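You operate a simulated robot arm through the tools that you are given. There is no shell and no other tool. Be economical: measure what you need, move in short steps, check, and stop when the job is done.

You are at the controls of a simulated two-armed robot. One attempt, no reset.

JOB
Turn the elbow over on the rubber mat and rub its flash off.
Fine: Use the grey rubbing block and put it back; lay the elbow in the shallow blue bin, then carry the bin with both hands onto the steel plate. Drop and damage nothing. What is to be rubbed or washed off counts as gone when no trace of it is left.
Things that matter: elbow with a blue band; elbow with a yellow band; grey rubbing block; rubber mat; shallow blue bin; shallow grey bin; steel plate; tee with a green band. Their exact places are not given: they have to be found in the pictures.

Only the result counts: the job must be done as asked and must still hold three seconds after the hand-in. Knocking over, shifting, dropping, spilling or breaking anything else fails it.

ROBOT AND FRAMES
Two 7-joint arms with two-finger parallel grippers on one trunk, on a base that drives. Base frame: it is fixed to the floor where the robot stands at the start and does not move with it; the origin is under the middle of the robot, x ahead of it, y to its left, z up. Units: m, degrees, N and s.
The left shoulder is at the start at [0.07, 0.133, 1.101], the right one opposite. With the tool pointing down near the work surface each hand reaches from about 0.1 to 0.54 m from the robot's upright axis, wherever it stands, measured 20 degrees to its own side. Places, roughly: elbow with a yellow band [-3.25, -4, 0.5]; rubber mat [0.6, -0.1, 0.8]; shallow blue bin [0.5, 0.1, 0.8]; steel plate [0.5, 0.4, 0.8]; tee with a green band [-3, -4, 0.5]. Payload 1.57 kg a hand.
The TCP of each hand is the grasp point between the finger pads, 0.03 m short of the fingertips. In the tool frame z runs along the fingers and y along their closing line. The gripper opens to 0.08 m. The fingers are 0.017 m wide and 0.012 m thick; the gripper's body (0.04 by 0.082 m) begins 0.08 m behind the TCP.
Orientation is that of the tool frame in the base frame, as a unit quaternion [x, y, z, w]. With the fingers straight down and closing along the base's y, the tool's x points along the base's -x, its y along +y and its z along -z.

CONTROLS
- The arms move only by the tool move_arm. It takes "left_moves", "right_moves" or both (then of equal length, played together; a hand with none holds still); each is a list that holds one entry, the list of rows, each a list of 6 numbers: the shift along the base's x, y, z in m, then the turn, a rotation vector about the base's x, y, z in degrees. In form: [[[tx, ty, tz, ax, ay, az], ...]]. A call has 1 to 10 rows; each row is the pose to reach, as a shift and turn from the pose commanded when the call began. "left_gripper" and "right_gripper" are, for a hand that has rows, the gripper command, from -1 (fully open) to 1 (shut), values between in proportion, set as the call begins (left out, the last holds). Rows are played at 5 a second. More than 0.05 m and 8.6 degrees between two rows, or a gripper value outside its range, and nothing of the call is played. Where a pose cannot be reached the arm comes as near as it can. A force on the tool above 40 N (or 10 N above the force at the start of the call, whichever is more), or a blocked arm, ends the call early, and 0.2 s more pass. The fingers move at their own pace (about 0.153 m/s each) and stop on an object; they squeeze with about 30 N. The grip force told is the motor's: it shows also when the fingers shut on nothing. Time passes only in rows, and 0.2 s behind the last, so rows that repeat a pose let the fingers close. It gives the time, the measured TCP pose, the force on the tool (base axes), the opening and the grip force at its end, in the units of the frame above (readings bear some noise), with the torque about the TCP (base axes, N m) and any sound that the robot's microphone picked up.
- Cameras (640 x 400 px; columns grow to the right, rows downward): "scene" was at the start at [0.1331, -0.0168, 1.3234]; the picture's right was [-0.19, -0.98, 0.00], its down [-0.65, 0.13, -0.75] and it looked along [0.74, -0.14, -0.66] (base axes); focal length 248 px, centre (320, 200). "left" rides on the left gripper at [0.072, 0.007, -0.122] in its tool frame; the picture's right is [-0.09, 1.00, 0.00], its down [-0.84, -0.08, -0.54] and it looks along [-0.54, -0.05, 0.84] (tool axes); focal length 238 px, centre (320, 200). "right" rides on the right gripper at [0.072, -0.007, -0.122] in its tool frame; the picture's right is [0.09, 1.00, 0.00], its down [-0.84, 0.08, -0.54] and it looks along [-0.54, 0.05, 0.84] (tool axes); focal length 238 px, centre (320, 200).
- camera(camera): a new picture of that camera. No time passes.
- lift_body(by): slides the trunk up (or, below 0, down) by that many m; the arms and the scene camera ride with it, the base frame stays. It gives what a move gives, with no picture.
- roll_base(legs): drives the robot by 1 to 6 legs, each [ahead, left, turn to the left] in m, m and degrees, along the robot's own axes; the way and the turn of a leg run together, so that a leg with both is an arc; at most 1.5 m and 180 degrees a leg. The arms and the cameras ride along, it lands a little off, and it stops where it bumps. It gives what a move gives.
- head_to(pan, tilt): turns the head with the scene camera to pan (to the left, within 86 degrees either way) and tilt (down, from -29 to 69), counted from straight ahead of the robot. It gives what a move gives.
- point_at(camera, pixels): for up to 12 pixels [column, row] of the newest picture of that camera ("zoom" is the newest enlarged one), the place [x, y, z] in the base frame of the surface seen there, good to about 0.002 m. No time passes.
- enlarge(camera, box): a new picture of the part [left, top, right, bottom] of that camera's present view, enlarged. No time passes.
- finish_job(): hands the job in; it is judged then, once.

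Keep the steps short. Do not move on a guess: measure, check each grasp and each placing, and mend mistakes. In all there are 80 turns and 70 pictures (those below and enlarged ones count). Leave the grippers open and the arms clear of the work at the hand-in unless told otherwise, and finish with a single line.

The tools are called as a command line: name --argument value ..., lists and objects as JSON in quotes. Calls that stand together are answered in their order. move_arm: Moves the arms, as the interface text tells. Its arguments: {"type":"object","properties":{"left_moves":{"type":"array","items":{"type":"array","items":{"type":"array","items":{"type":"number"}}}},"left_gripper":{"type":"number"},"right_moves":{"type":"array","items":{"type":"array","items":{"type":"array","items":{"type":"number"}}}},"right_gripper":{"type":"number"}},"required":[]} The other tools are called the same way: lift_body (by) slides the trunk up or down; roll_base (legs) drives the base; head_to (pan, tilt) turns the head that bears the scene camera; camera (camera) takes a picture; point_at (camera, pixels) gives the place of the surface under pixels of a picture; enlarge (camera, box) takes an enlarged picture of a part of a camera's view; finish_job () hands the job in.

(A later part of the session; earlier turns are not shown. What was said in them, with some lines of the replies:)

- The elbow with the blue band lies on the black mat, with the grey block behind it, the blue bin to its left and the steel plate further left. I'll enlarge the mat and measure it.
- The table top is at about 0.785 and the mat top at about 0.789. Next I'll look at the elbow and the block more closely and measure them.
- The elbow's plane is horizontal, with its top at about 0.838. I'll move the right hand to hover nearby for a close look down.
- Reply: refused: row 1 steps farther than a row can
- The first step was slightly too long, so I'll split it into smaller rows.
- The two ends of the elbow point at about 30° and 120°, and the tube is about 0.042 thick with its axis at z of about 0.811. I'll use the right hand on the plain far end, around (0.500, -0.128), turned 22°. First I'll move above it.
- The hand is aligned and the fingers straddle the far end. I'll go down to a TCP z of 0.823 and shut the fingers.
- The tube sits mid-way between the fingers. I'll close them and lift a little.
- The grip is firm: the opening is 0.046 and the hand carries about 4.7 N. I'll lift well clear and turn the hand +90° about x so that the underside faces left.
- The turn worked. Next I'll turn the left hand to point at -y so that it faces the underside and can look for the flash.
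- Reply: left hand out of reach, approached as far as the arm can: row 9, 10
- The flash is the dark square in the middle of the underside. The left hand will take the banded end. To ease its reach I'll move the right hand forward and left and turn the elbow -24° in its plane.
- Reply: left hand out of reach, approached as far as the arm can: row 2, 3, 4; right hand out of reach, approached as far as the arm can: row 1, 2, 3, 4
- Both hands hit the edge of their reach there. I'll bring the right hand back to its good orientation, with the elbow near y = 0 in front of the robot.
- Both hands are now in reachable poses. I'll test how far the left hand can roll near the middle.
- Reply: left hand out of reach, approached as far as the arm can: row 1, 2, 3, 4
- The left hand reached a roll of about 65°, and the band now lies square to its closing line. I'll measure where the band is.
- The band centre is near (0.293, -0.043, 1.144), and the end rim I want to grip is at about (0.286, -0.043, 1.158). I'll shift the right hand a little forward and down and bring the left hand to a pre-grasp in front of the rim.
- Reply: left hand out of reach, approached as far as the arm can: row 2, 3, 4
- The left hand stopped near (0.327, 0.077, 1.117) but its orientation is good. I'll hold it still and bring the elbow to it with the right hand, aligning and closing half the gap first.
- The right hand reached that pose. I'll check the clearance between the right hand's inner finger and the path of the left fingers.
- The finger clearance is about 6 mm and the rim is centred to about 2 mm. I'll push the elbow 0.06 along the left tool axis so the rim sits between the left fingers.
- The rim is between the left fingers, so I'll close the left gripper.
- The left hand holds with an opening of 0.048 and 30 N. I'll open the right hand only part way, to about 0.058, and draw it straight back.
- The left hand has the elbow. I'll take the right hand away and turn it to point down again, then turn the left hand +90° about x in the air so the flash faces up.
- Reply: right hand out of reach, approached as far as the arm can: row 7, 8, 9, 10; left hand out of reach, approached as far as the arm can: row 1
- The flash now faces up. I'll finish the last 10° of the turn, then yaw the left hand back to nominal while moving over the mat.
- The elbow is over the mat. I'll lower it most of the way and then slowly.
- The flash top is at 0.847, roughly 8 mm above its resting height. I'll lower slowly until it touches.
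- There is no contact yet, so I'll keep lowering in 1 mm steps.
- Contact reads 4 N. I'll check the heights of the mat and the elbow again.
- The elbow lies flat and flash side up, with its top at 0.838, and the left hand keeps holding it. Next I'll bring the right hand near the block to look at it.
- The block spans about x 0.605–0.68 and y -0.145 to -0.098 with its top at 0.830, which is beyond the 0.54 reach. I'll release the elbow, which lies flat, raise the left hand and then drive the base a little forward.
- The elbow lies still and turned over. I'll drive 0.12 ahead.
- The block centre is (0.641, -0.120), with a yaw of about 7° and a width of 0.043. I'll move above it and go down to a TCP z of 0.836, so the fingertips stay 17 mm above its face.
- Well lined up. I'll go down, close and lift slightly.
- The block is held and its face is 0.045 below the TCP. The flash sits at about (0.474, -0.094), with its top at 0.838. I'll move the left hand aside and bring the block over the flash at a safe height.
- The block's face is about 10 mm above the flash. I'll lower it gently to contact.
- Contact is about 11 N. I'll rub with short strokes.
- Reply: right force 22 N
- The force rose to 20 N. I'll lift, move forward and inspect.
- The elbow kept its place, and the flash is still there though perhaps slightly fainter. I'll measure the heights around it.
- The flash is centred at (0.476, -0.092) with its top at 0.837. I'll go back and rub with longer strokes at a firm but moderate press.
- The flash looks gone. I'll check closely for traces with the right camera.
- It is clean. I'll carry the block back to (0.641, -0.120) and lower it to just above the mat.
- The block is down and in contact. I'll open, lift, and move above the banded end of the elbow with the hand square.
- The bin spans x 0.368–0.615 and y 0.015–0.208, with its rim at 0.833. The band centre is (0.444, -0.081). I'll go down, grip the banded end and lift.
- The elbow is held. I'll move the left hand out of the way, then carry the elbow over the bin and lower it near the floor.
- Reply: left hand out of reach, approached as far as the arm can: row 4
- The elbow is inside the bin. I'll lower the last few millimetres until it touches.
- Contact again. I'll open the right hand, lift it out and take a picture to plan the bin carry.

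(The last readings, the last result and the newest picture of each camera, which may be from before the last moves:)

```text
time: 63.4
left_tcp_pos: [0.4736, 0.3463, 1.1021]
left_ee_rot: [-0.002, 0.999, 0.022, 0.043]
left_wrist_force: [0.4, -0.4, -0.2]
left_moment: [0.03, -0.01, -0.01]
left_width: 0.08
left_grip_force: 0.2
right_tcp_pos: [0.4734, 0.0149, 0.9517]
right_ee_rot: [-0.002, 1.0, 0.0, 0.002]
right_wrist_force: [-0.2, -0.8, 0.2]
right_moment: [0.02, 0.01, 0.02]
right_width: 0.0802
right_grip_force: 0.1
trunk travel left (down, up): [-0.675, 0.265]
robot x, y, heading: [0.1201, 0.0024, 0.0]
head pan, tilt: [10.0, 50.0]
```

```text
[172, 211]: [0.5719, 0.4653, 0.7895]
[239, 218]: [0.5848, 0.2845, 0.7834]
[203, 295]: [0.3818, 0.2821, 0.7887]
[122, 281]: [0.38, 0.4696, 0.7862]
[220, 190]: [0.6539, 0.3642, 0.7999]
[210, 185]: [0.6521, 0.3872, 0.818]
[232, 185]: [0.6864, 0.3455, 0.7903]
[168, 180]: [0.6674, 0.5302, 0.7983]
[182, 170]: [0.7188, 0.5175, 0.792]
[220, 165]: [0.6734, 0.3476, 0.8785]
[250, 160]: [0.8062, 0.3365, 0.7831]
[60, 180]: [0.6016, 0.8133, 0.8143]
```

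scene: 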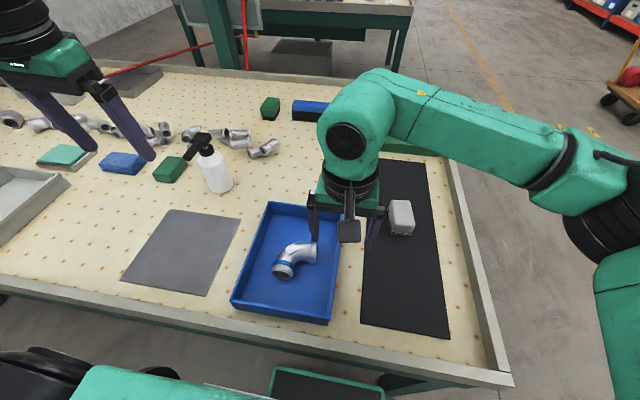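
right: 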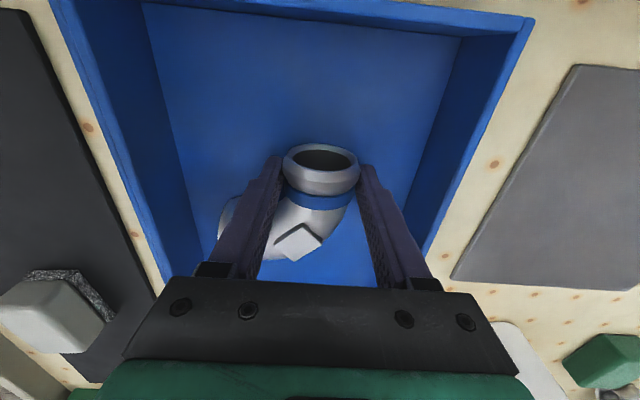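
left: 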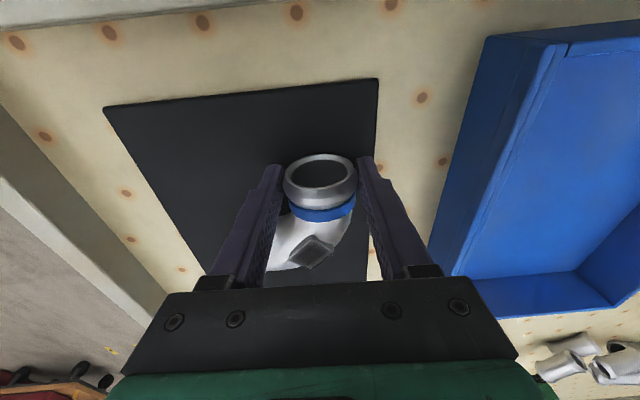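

The plate spans x 0.380–0.578 and y 0.282–0.469, and the bottle starts at x of about 0.65, so the bin fits with room. I'll bring both hands above the middle of the bin's side walls, part opened to 0.03.

move_arm --left_moves '[[[0.004, -0.03, -0.02, -1, 2, 0], [0.008, -0.06, -0.04, -2, 4, 0], [0.012, -0.09, -0.07, -2.5, 4.9, 0], [0.016, -0.12, -0.1, -2.5, 4.9, 0], [0.016, -0.1405, -0.14, -2.5, 4.9, 0], [0.016, -0.1405, -0.18, -2.5, 4.9, 0], [0.016, -0.1405, -0.2, -2.5, 4.9, 0]]]' --right_moves '[[[0.004, 0.001, 0, 0, 0, 0], [0.008, 0.002, 0, 0, 0, 0], [0.012, 0.003, 0, 0, 0, 0], [0.0166, 0.004, -0.01, 0, 0, 0], [0.0166, 0.004, -0.02, 0, 0, 0], [0.0166, 0.004, -0.04, 0, 0, 0], [0.0166, 0.004, -0.05, 0, 0, 0]]]' --left_gripper 0.2 --right_gripper 0.2

camera --camera "left"

camera --camera "right"

```text
time: 65.0
left_tcp_pos: [0.4901, 0.2047, 0.9028]
left_ee_rot: [-0.003, 1.0, 0.001, 0.001]
left_wrist_force: [0.4, 0.7, 0.7]
left_moment: [0.01, -0.03, 0.0]
left_width: 0.0321
left_grip_force: 0.1
right_tcp_pos: [0.4907, 0.0205, 0.9009]
right_ee_rot: [-0.002, 1.0, 0.001, 0.001]
right_wrist_force: [-0.2, -0.3, -0.3]
right_moment: [-0.04, 0.0, -0.02]
right_width: 0.0318
right_grip_force: 0.1
trunk travel left (down, up): [-0.675, 0.265]
robot x, y, heading: [0.1183, -0.0005, -0.0]
head pan, tilt: [10.0, 50.0]
```

```text
14 pictures are left
```

left: 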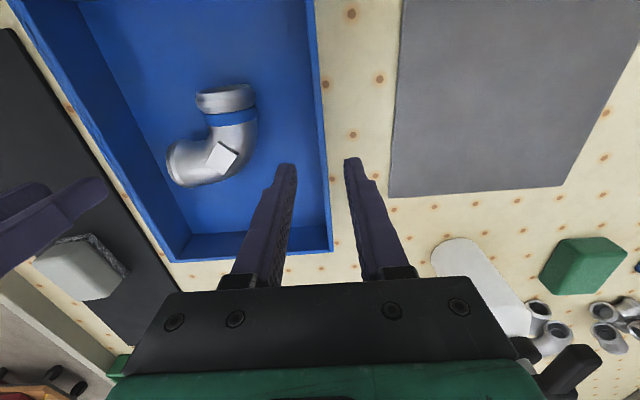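

```text
13 pictures are left
```

right: 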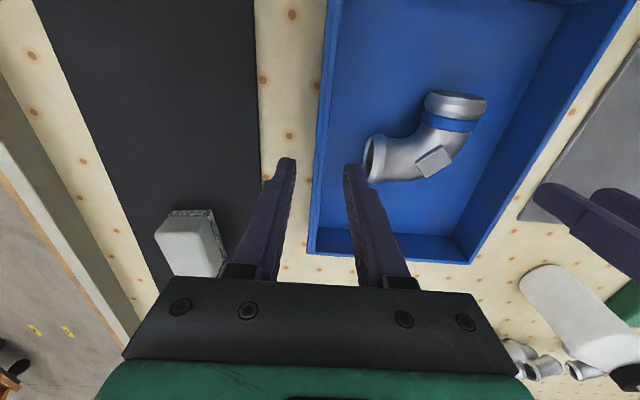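

point_at --camera "left" --pixels '[[319, 110], [326, 190], [323, 150], [331, 235], [170, 160], [180, 180]]'

point_at --camera "right" --pixels '[[327, 100], [319, 170], [322, 140], [312, 240], [368, 160], [372, 140]]'

```text
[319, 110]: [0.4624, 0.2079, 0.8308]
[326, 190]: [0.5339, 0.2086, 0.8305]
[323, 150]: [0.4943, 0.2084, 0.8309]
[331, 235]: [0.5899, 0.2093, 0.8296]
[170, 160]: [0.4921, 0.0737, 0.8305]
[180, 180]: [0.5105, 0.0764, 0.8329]
```

```text
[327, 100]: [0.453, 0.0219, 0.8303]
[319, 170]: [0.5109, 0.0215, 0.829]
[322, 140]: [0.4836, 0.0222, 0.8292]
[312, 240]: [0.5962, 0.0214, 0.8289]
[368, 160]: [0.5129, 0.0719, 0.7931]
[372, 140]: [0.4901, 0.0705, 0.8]
```

The left wall is at y of about 0.207 and the right wall at about 0.021. I'll lower both hands so the fingers straddle the walls, then close.

move_arm --left_moves '[[[0, 0.002, -0.03, 0, 0, 0], [0, 0.002, -0.06, 0, 0, 0], [0, 0.002, -0.071, 0, 0, 0]]]' --right_moves '[[[0, 0, -0.03, 0, 0, 0], [0, 0, -0.06, 0, 0, 0], [0, 0, -0.069, 0, 0, 0]]]'

move_arm --left_moves '[[[0, 0, 0, 0, 0, 0], [0, 0, 0, 0, 0, 0], [0, 0, 0, 0, 0, 0]]]' --right_moves '[[[0, 0, 0, 0, 0, 0], [0, 0, 0, 0, 0, 0], [0, 0, 0, 0, 0, 0]]]' --left_gripper 1 --right_gripper 1

```text
time: 65.8
left_tcp_pos: [0.4903, 0.2064, 0.8325]
left_ee_rot: [-0.003, 1.0, 0.001, 0.002]
left_wrist_force: [0.1, 0.9, 0.0]
left_moment: [0.01, 0.01, 0.0]
left_width: 0.032
left_grip_force: 0.1
right_tcp_pos: [0.4895, 0.0194, 0.8317]
right_ee_rot: [-0.002, 1.0, 0.001, 0.002]
right_wrist_force: [0.5, 0.0, 0.1]
right_moment: [-0.03, 0.03, 0.02]
right_width: 0.0319
right_grip_force: 0.0
trunk travel left (down, up): [-0.675, 0.265]
robot x, y, heading: [0.1205, -0.0028, -0.2]
head pan, tilt: [10.0, 50.0]
```

```text
time: 66.6
left_tcp_pos: [0.491, 0.205, 0.8313]
left_ee_rot: [-0.001, 1.0, -0.002, 0.001]
left_wrist_force: [-0.5, -20.7, -0.3]
left_moment: [-0.24, -0.02, 0.08]
left_width: 0.0056
left_grip_force: 25.7
right_tcp_pos: [0.4887, 0.0204, 0.8317]
right_ee_rot: [-0.003, 1.0, 0.002, 0.002]
right_wrist_force: [0.8, 21.8, -2.6]
right_moment: [0.1, -0.13, -0.02]
right_width: 0.0056
right_grip_force: 25.9
trunk travel left (down, up): [-0.675, 0.265]
robot x, y, heading: [0.1212, 0.0025, 0.1]
head pan, tilt: [10.0, 50.0]
```

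Both walls are gripped at 0.0056. The hands pull outward with about 20 N, so I'll ease each inward by 1.5 mm and then lift together.

move_arm --left_moves '[[[0, -0.001, 0, 0, 0, 0], [0, -0.0015, 0, 0, 0, 0], [0, -0.0015, 0.01, 0, 0, 0], [0, -0.0015, 0.025, 0, 0, 0], [0, -0.0015, 0.045, 0, 0, 0]]]' --right_moves '[[[0, 0.001, 0, 0, 0, 0], [0, 0.0015, 0, 0, 0, 0], [0, 0.0015, 0.01, 0, 0, 0], [0, 0.0015, 0.025, 0, 0, 0], [0, 0.0015, 0.045, 0, 0, 0]]]'

camera --camera "scene"

```text
time: 67.8
left_tcp_pos: [0.4899, 0.2058, 0.8765]
left_ee_rot: [-0.002, 1.0, 0.0, 0.001]
left_wrist_force: [-0.2, -13.5, -3.0]
left_moment: [-0.29, 0.0, -0.02]
left_width: 0.0056
left_grip_force: 25.3
right_tcp_pos: [0.4907, 0.0216, 0.8772]
right_ee_rot: [-0.002, 1.0, -0.001, 0.001]
right_wrist_force: [0.4, 14.2, -4.4]
right_moment: [0.26, -0.07, 0.01]
right_width: 0.0057
right_grip_force: 25.7
trunk travel left (down, up): [-0.675, 0.265]
robot x, y, heading: [0.1222, -0.0004, 0.2]
head pan, tilt: [10.0, 50.0]
```

```text
12 pictures are left
```

scene: 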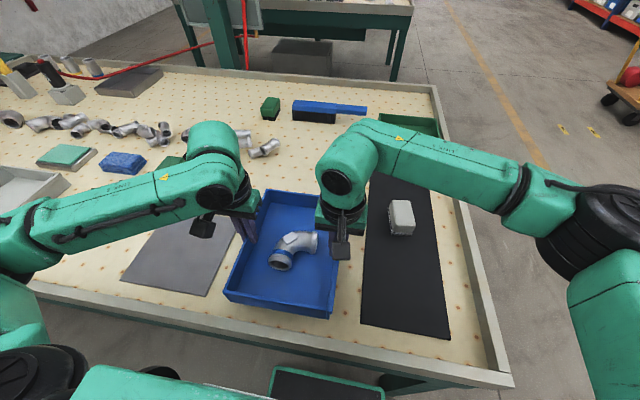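

The bin is up and level with the elbow in it. I'll drive the base sideways to the left in two legs, checking half way.

roll_base --legs '[[-0.008, 0.13, 0]]'

camera --camera "scene"

```text
time: 69.1
left_tcp_pos: [0.4815, 0.3343, 0.8759]
left_ee_rot: [-0.003, 1.0, 0.001, 0.002]
left_wrist_force: [-0.3, -11.7, -3.3]
left_moment: [-0.26, 0.04, -0.04]
left_width: 0.0054
left_grip_force: 25.7
right_tcp_pos: [0.4815, 0.1508, 0.8775]
right_ee_rot: [-0.002, 1.0, 0.0, 0.002]
right_wrist_force: [0.4, 11.9, -3.1]
right_moment: [0.23, -0.04, 0.07]
right_width: 0.0056
right_grip_force: 25.2
trunk travel left (down, up): [-0.675, 0.265]
robot x, y, heading: [0.1124, 0.1307, -0.1]
head pan, tilt: [10.0, 50.0]
```

```text
11 pictures are left
```

scene: 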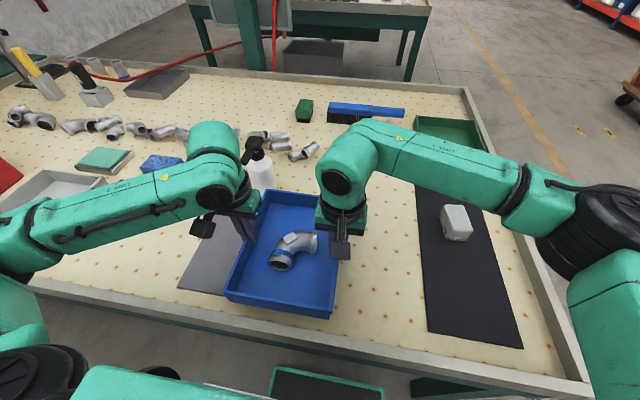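

point_at --camera "scene" --pixels '[[325, 165], [340, 140], [322, 205], [330, 185], [248, 150], [268, 165], [255, 142], [235, 150], [262, 183], [252, 160]]'

```text
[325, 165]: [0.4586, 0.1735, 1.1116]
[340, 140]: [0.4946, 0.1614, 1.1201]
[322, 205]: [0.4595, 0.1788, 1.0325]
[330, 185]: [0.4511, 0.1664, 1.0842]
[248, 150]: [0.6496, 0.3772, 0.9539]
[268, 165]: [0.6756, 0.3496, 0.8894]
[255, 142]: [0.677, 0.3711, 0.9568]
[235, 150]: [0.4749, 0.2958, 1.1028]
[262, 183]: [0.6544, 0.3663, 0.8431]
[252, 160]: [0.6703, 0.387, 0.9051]
```

The bottle's top is at 0.957 and x ≥ 0.65, so both wrists clear it. I'll drive the rest.

roll_base --legs '[[-0.006, 0.132, 0]]'

camera --camera "scene"

```text
time: 70.4
left_tcp_pos: [0.4785, 0.4652, 0.8757]
left_ee_rot: [-0.002, 1.0, 0.001, 0.001]
left_wrist_force: [0.3, -1.2, -3.4]
left_moment: [-0.1, 0.03, 0.0]
left_width: 0.0058
left_grip_force: 25.6
right_tcp_pos: [0.4758, 0.2832, 0.8773]
right_ee_rot: [-0.001, 1.0, 0.0, 0.002]
right_wrist_force: [0.6, 1.3, -3.1]
right_moment: [0.06, -0.06, 0.04]
right_width: 0.0059
right_grip_force: 25.4
trunk travel left (down, up): [-0.675, 0.265]
robot x, y, heading: [0.1031, 0.2636, 0.0]
head pan, tilt: [10.0, 50.0]
```

```text
10 pictures are left
```

scene: 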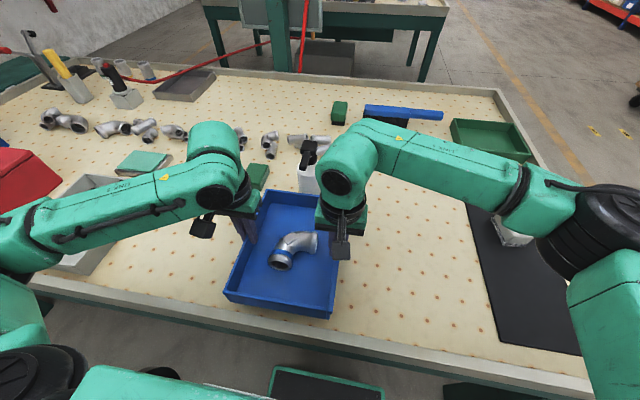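

The bin is centred at about (0.478, 0.374), right over the plate. I'll lower both hands together, the last part slowly.

move_arm --left_moves '[[[0, 0, -0.015, 0, 0, 0], [0, 0, -0.028, 0, 0, 0], [0, 0, -0.035, 0, 0, 0], [0, 0, -0.038, 0, 0, 0], [0, 0, -0.039, 0, 0, 0]]]' --right_moves '[[[0, 0, -0.015, 0, 0, 0], [0, 0, -0.028, 0, 0, 0], [0, 0, -0.035, 0, 0, 0], [0, 0, -0.038, 0, 0, 0], [0, 0, -0.039, 0, 0, 0]]]'

```text
time: 71.6
left_tcp_pos: [0.478, 0.4652, 0.8381]
left_ee_rot: [-0.001, 1.0, 0.0, 0.001]
left_wrist_force: [0.5, -4.4, -2.1]
left_moment: [-0.12, -0.05, 0.07]
left_width: 0.0056
left_grip_force: 25.5
right_tcp_pos: [0.4766, 0.2821, 0.8386]
right_ee_rot: [-0.001, 1.0, 0.0, 0.003]
right_wrist_force: [-0.5, 2.9, -2.1]
right_moment: [0.06, -0.22, 0.08]
right_width: 0.0054
right_grip_force: 25.3
trunk travel left (down, up): [-0.675, 0.265]
robot x, y, heading: [0.1079, 0.2627, 0.1]
head pan, tilt: [10.0, 50.0]
```

move_arm --left_moves '[[[0, 0, -0.001, 0, 0, 0], [0, 0, -0.002, 0, 0, 0], [0, 0, -0.003, 0, 0, 0]]]' --right_moves '[[[0, 0, -0.001, 0, 0, 0], [0, 0, -0.002, 0, 0, 0], [0, 0, -0.003, 0, 0, 0]]]'

```text
time: 72.4
left_tcp_pos: [0.4764, 0.466, 0.8373]
left_ee_rot: [-0.002, 1.0, 0.001, 0.005]
left_wrist_force: [5.7, 2.1, 19.0]
left_moment: [-0.05, -0.03, -0.01]
left_width: 0.0054
left_grip_force: 25.5
right_tcp_pos: [0.4766, 0.2817, 0.8372]
right_ee_rot: [0.0, 1.0, 0.0, 0.004]
right_wrist_force: [6.1, 1.1, 18.3]
right_moment: [-0.09, -0.12, 0.05]
right_width: 0.0058
right_grip_force: 25.4
trunk travel left (down, up): [-0.675, 0.265]
robot x, y, heading: [0.1036, 0.2602, -0.0]
head pan, tilt: [10.0, 50.0]
```

The bin is on the plate. I'll ease off 2 mm, open both hands part way, and lift straight out.

move_arm --left_moves '[[[0, 0, 0.001, 0, 0, 0], [0, 0, 0.002, 0, 0, 0]]]' --right_moves '[[[0, 0, 0.001, 0, 0, 0], [0, 0, 0.002, 0, 0, 0]]]'

move_arm --left_moves '[[[0, 0, 0, 0, 0, 0], [0, 0, 0, 0, 0, 0], [0, 0, 0.02, 0, 0, 0], [0, 0, 0.06, 0, 0, 0], [0, 0, 0.1, 0, 0, 0], [0, 0.02, 0.14, 0, 0, 0], [-0.02, 0.05, 0.17, 0, 0, 0]]]' --right_moves '[[[0, 0, 0, 0, 0, 0], [0, 0, 0, 0, 0, 0], [0, 0, 0.02, 0, 0, 0], [0, 0, 0.06, 0, 0, 0], [0, 0, 0.1, 0, 0, 0], [0, -0.02, 0.14, 0, 0, 0], [-0.02, -0.06, 0.165, 0, 0, 0]]]' --left_gripper 0.2 --right_gripper 0.2

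move_arm --right_moves '[[[0, -0.04, 0.01, 0, 0, 0], [0, -0.08, 0.02, 0, 0, 0], [0, -0.12, 0.03, 0, 0, 0], [0, -0.16, 0.03, 0, 0, 0]]]' --left_moves '[[[0, 0.03, 0, 0, 0, 0], [0, 0.06, 0, 0, 0, 0], [0, 0.07, 0, 0, 0, 0], [0, 0.08, 0, 0, 0, 0]]]' --left_gripper -1 --right_gripper -1

camera --camera "scene"

```text
time: 73.0
left_tcp_pos: [0.4761, 0.4669, 0.8368]
left_ee_rot: [-0.002, 1.0, 0.0, 0.001]
left_wrist_force: [4.3, 0.6, 11.5]
left_moment: [-0.07, -0.74, 0.01]
left_width: 0.0057
left_grip_force: 25.5
right_tcp_pos: [0.4739, 0.282, 0.8368]
right_ee_rot: [0.0, 1.0, 0.0, 0.002]
right_wrist_force: [3.2, 1.6, 6.5]
right_moment: [0.12, -0.85, 0.03]
right_width: 0.0055
right_grip_force: 25.6
trunk travel left (down, up): [-0.675, 0.265]
robot x, y, heading: [0.1079, 0.2618, -0.1]
head pan, tilt: [10.0, 50.0]
```

```text
refused: row 7 steps farther than a row can; nothing moved
```

```text
time: 73.5
left_tcp_pos: [0.4732, 0.4935, 0.8352]
left_ee_rot: [0.007, 1.0, -0.019, 0.0]
left_wrist_force: [0.1, -2.7, -0.2]
left_moment: [0.19, -0.04, 0.01]
left_width: 0.0801
left_grip_force: 0.1
right_tcp_pos: [0.4725, 0.2348, 0.854]
right_ee_rot: [-0.008, 1.0, 0.016, 0.003]
right_wrist_force: [-0.5, 0.1, 0.3]
right_moment: [-0.08, -0.01, 0.0]
right_width: 0.0799
right_grip_force: 0.1
trunk travel left (down, up): [-0.675, 0.265]
robot x, y, heading: [0.1067, 0.2607, -0.1]
head pan, tilt: [10.0, 50.0]
stopped in row 2 (left hand): the force on the tool passed its limit (the readings are from after the stop); the commanded pose is now the measured one
```

```text
9 pictures are left
```

scene: 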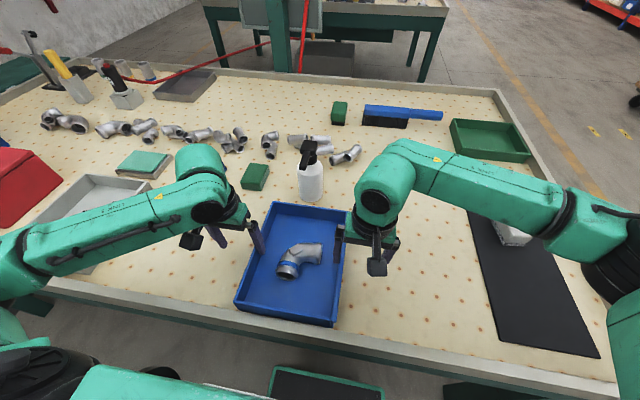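

The lift was refused, so the next call moved the hands sideways while still low, and it stopped on force. I'll lift both hands straight up now and then check the bin.

move_arm --left_moves '[[[0, -0.003, 0.005, 0, 0, 0], [0, -0.003, 0.03, 0, 0, 0], [0, -0.003, 0.07, 0, 0, 0], [0, -0.003, 0.11, 0, 0, 0], [0, 0, 0.15, 0, 0, 0]]]' --right_moves '[[[0, 0, 0.005, 0, 0, 0], [0, 0, 0.03, 0, 0, 0], [0, 0, 0.07, 0, 0, 0], [0, 0, 0.11, 0, 0, 0], [0, -0.01, 0.15, 0, 0, 0]]]'

camera --camera "scene"

```text
time: 74.7
left_tcp_pos: [0.4737, 0.4928, 0.9882]
left_ee_rot: [0.007, 1.0, -0.018, 0.0]
left_wrist_force: [-0.5, -0.1, -0.9]
left_moment: [-0.01, 0.03, -0.03]
left_width: 0.08
left_grip_force: 0.1
right_tcp_pos: [0.4726, 0.2253, 1.0026]
right_ee_rot: [-0.006, 1.0, 0.016, 0.003]
right_wrist_force: [0.4, -0.2, 1.0]
right_moment: [0.01, 0.02, 0.0]
right_width: 0.0801
right_grip_force: 0.2
trunk travel left (down, up): [-0.675, 0.265]
robot x, y, heading: [0.1068, 0.2589, 0.3]
head pan, tilt: [10.0, 50.0]
```

```text
8 pictures are left
```

scene: 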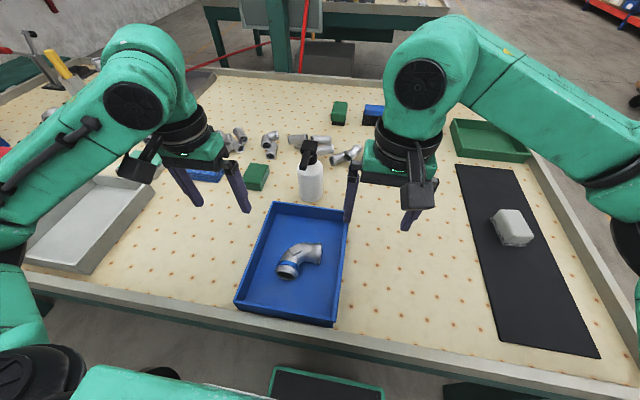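

point_at --camera "scene" --pixels '[[273, 204], [345, 211], [334, 323], [236, 305], [285, 310], [341, 260], [255, 250], [312, 185], [306, 200], [290, 268], [349, 240], [235, 290]]'

camera --camera "left"

camera --camera "right"

```text
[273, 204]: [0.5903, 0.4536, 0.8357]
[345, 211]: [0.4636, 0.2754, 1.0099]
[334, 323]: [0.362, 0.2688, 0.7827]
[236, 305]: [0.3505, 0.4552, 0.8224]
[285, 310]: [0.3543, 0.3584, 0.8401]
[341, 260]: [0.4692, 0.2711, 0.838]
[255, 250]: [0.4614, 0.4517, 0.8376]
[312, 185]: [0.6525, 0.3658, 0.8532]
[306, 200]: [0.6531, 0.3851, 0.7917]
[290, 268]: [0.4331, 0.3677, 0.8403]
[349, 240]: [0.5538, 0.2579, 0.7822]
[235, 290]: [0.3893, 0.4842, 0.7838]
```

```text
7 pictures are left
```

left: 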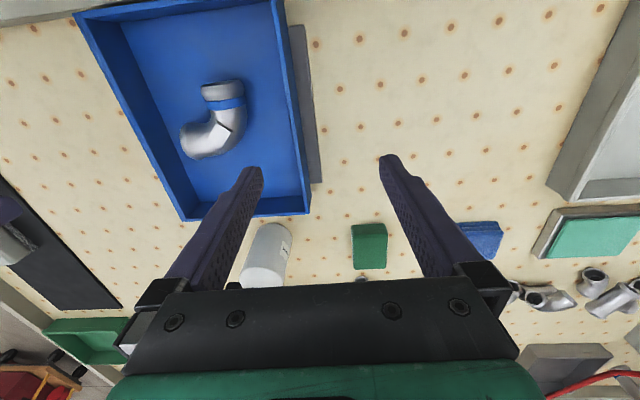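

```text
6 pictures are left
```

right: 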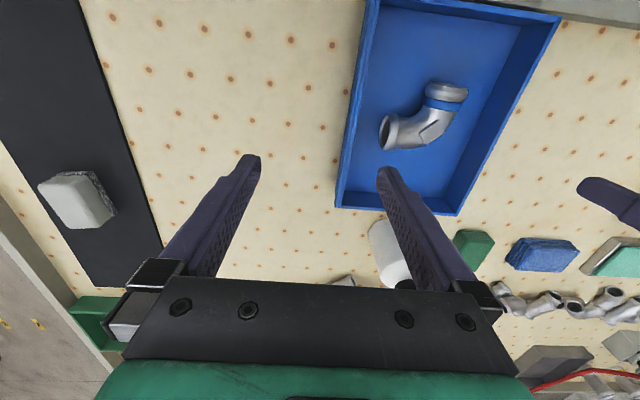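

The bin slid about 1 cm and is now centred near (0.474, 0.362). I'll check the plate's edge and how the bin sits on it.

point_at --camera "left" --pixels '[[319, 180], [303, 30], [310, 100], [307, 212], [280, 5], [180, 218], [76, 13], [268, 217], [315, 183]]'

point_at --camera "right" --pixels '[[337, 206], [372, 5], [455, 213], [558, 20], [352, 120], [430, 150], [390, 240], [75, 205]]'

```text
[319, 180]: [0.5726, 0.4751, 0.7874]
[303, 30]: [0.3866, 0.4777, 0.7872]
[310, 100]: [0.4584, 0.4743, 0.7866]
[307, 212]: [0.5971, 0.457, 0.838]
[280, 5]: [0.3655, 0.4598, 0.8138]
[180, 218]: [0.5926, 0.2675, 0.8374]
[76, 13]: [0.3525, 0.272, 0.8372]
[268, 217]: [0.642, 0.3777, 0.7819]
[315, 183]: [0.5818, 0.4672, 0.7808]
```

```text
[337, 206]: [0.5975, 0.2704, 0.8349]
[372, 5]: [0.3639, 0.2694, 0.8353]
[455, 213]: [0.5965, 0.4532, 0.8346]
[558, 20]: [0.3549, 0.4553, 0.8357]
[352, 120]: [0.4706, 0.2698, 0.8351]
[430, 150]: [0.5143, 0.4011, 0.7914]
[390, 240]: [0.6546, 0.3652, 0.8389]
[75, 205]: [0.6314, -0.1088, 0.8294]
```

The plate has not moved, and the bin sits level on it with the elbow inside. The grey block is back in its place on the mat. I'll draw both open hands a little farther off.

move_arm --left_moves '[[[0, 0.02, 0.03, 0, 0, 0], [0, 0.04, 0.05, 0, 0, 0]]]' --right_moves '[[[0, -0.03, 0.03, 0, 0, 0], [0, -0.06, 0.05, 0, 0, 0]]]'

camera --camera "scene"

```text
time: 75.3
left_tcp_pos: [0.4727, 0.5329, 1.0363]
left_ee_rot: [0.007, 1.0, -0.018, 0.001]
left_wrist_force: [-0.4, -0.4, 0.3]
left_moment: [-0.01, -0.01, 0.03]
left_width: 0.0802
left_grip_force: 0.1
right_tcp_pos: [0.4721, 0.1659, 1.0527]
right_ee_rot: [-0.007, 1.0, 0.016, 0.004]
right_wrist_force: [0.3, 0.1, 0.3]
right_moment: [0.0, -0.01, 0.02]
right_width: 0.08
right_grip_force: 0.0
trunk travel left (down, up): [-0.675, 0.265]
robot x, y, heading: [0.1051, 0.2613, -0.2]
head pan, tilt: [10.0, 50.0]
```

```text
5 pictures are left
```

scene: 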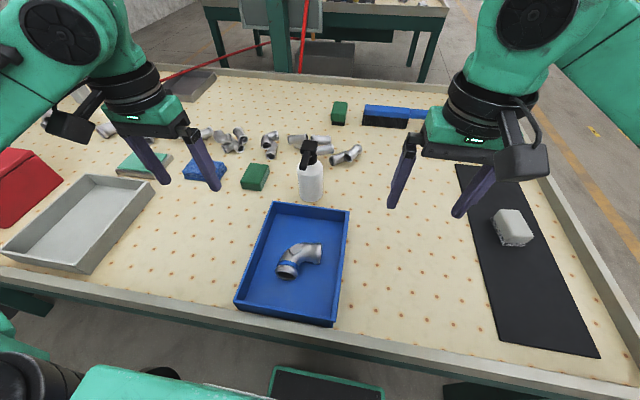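

Everything is in place and still, so I'll hand the job in.

finish_job

```text
The job is handed in.
```

The elbow was turned over and its flash rubbed off with no trace seen, the block is back on the mat, and the elbow lies in the blue bin on the steel plate, though the bin slid about 1 cm on the plate when a lift row was refused and the hands moved sideways, leaving it about 1.5 cm off centre.
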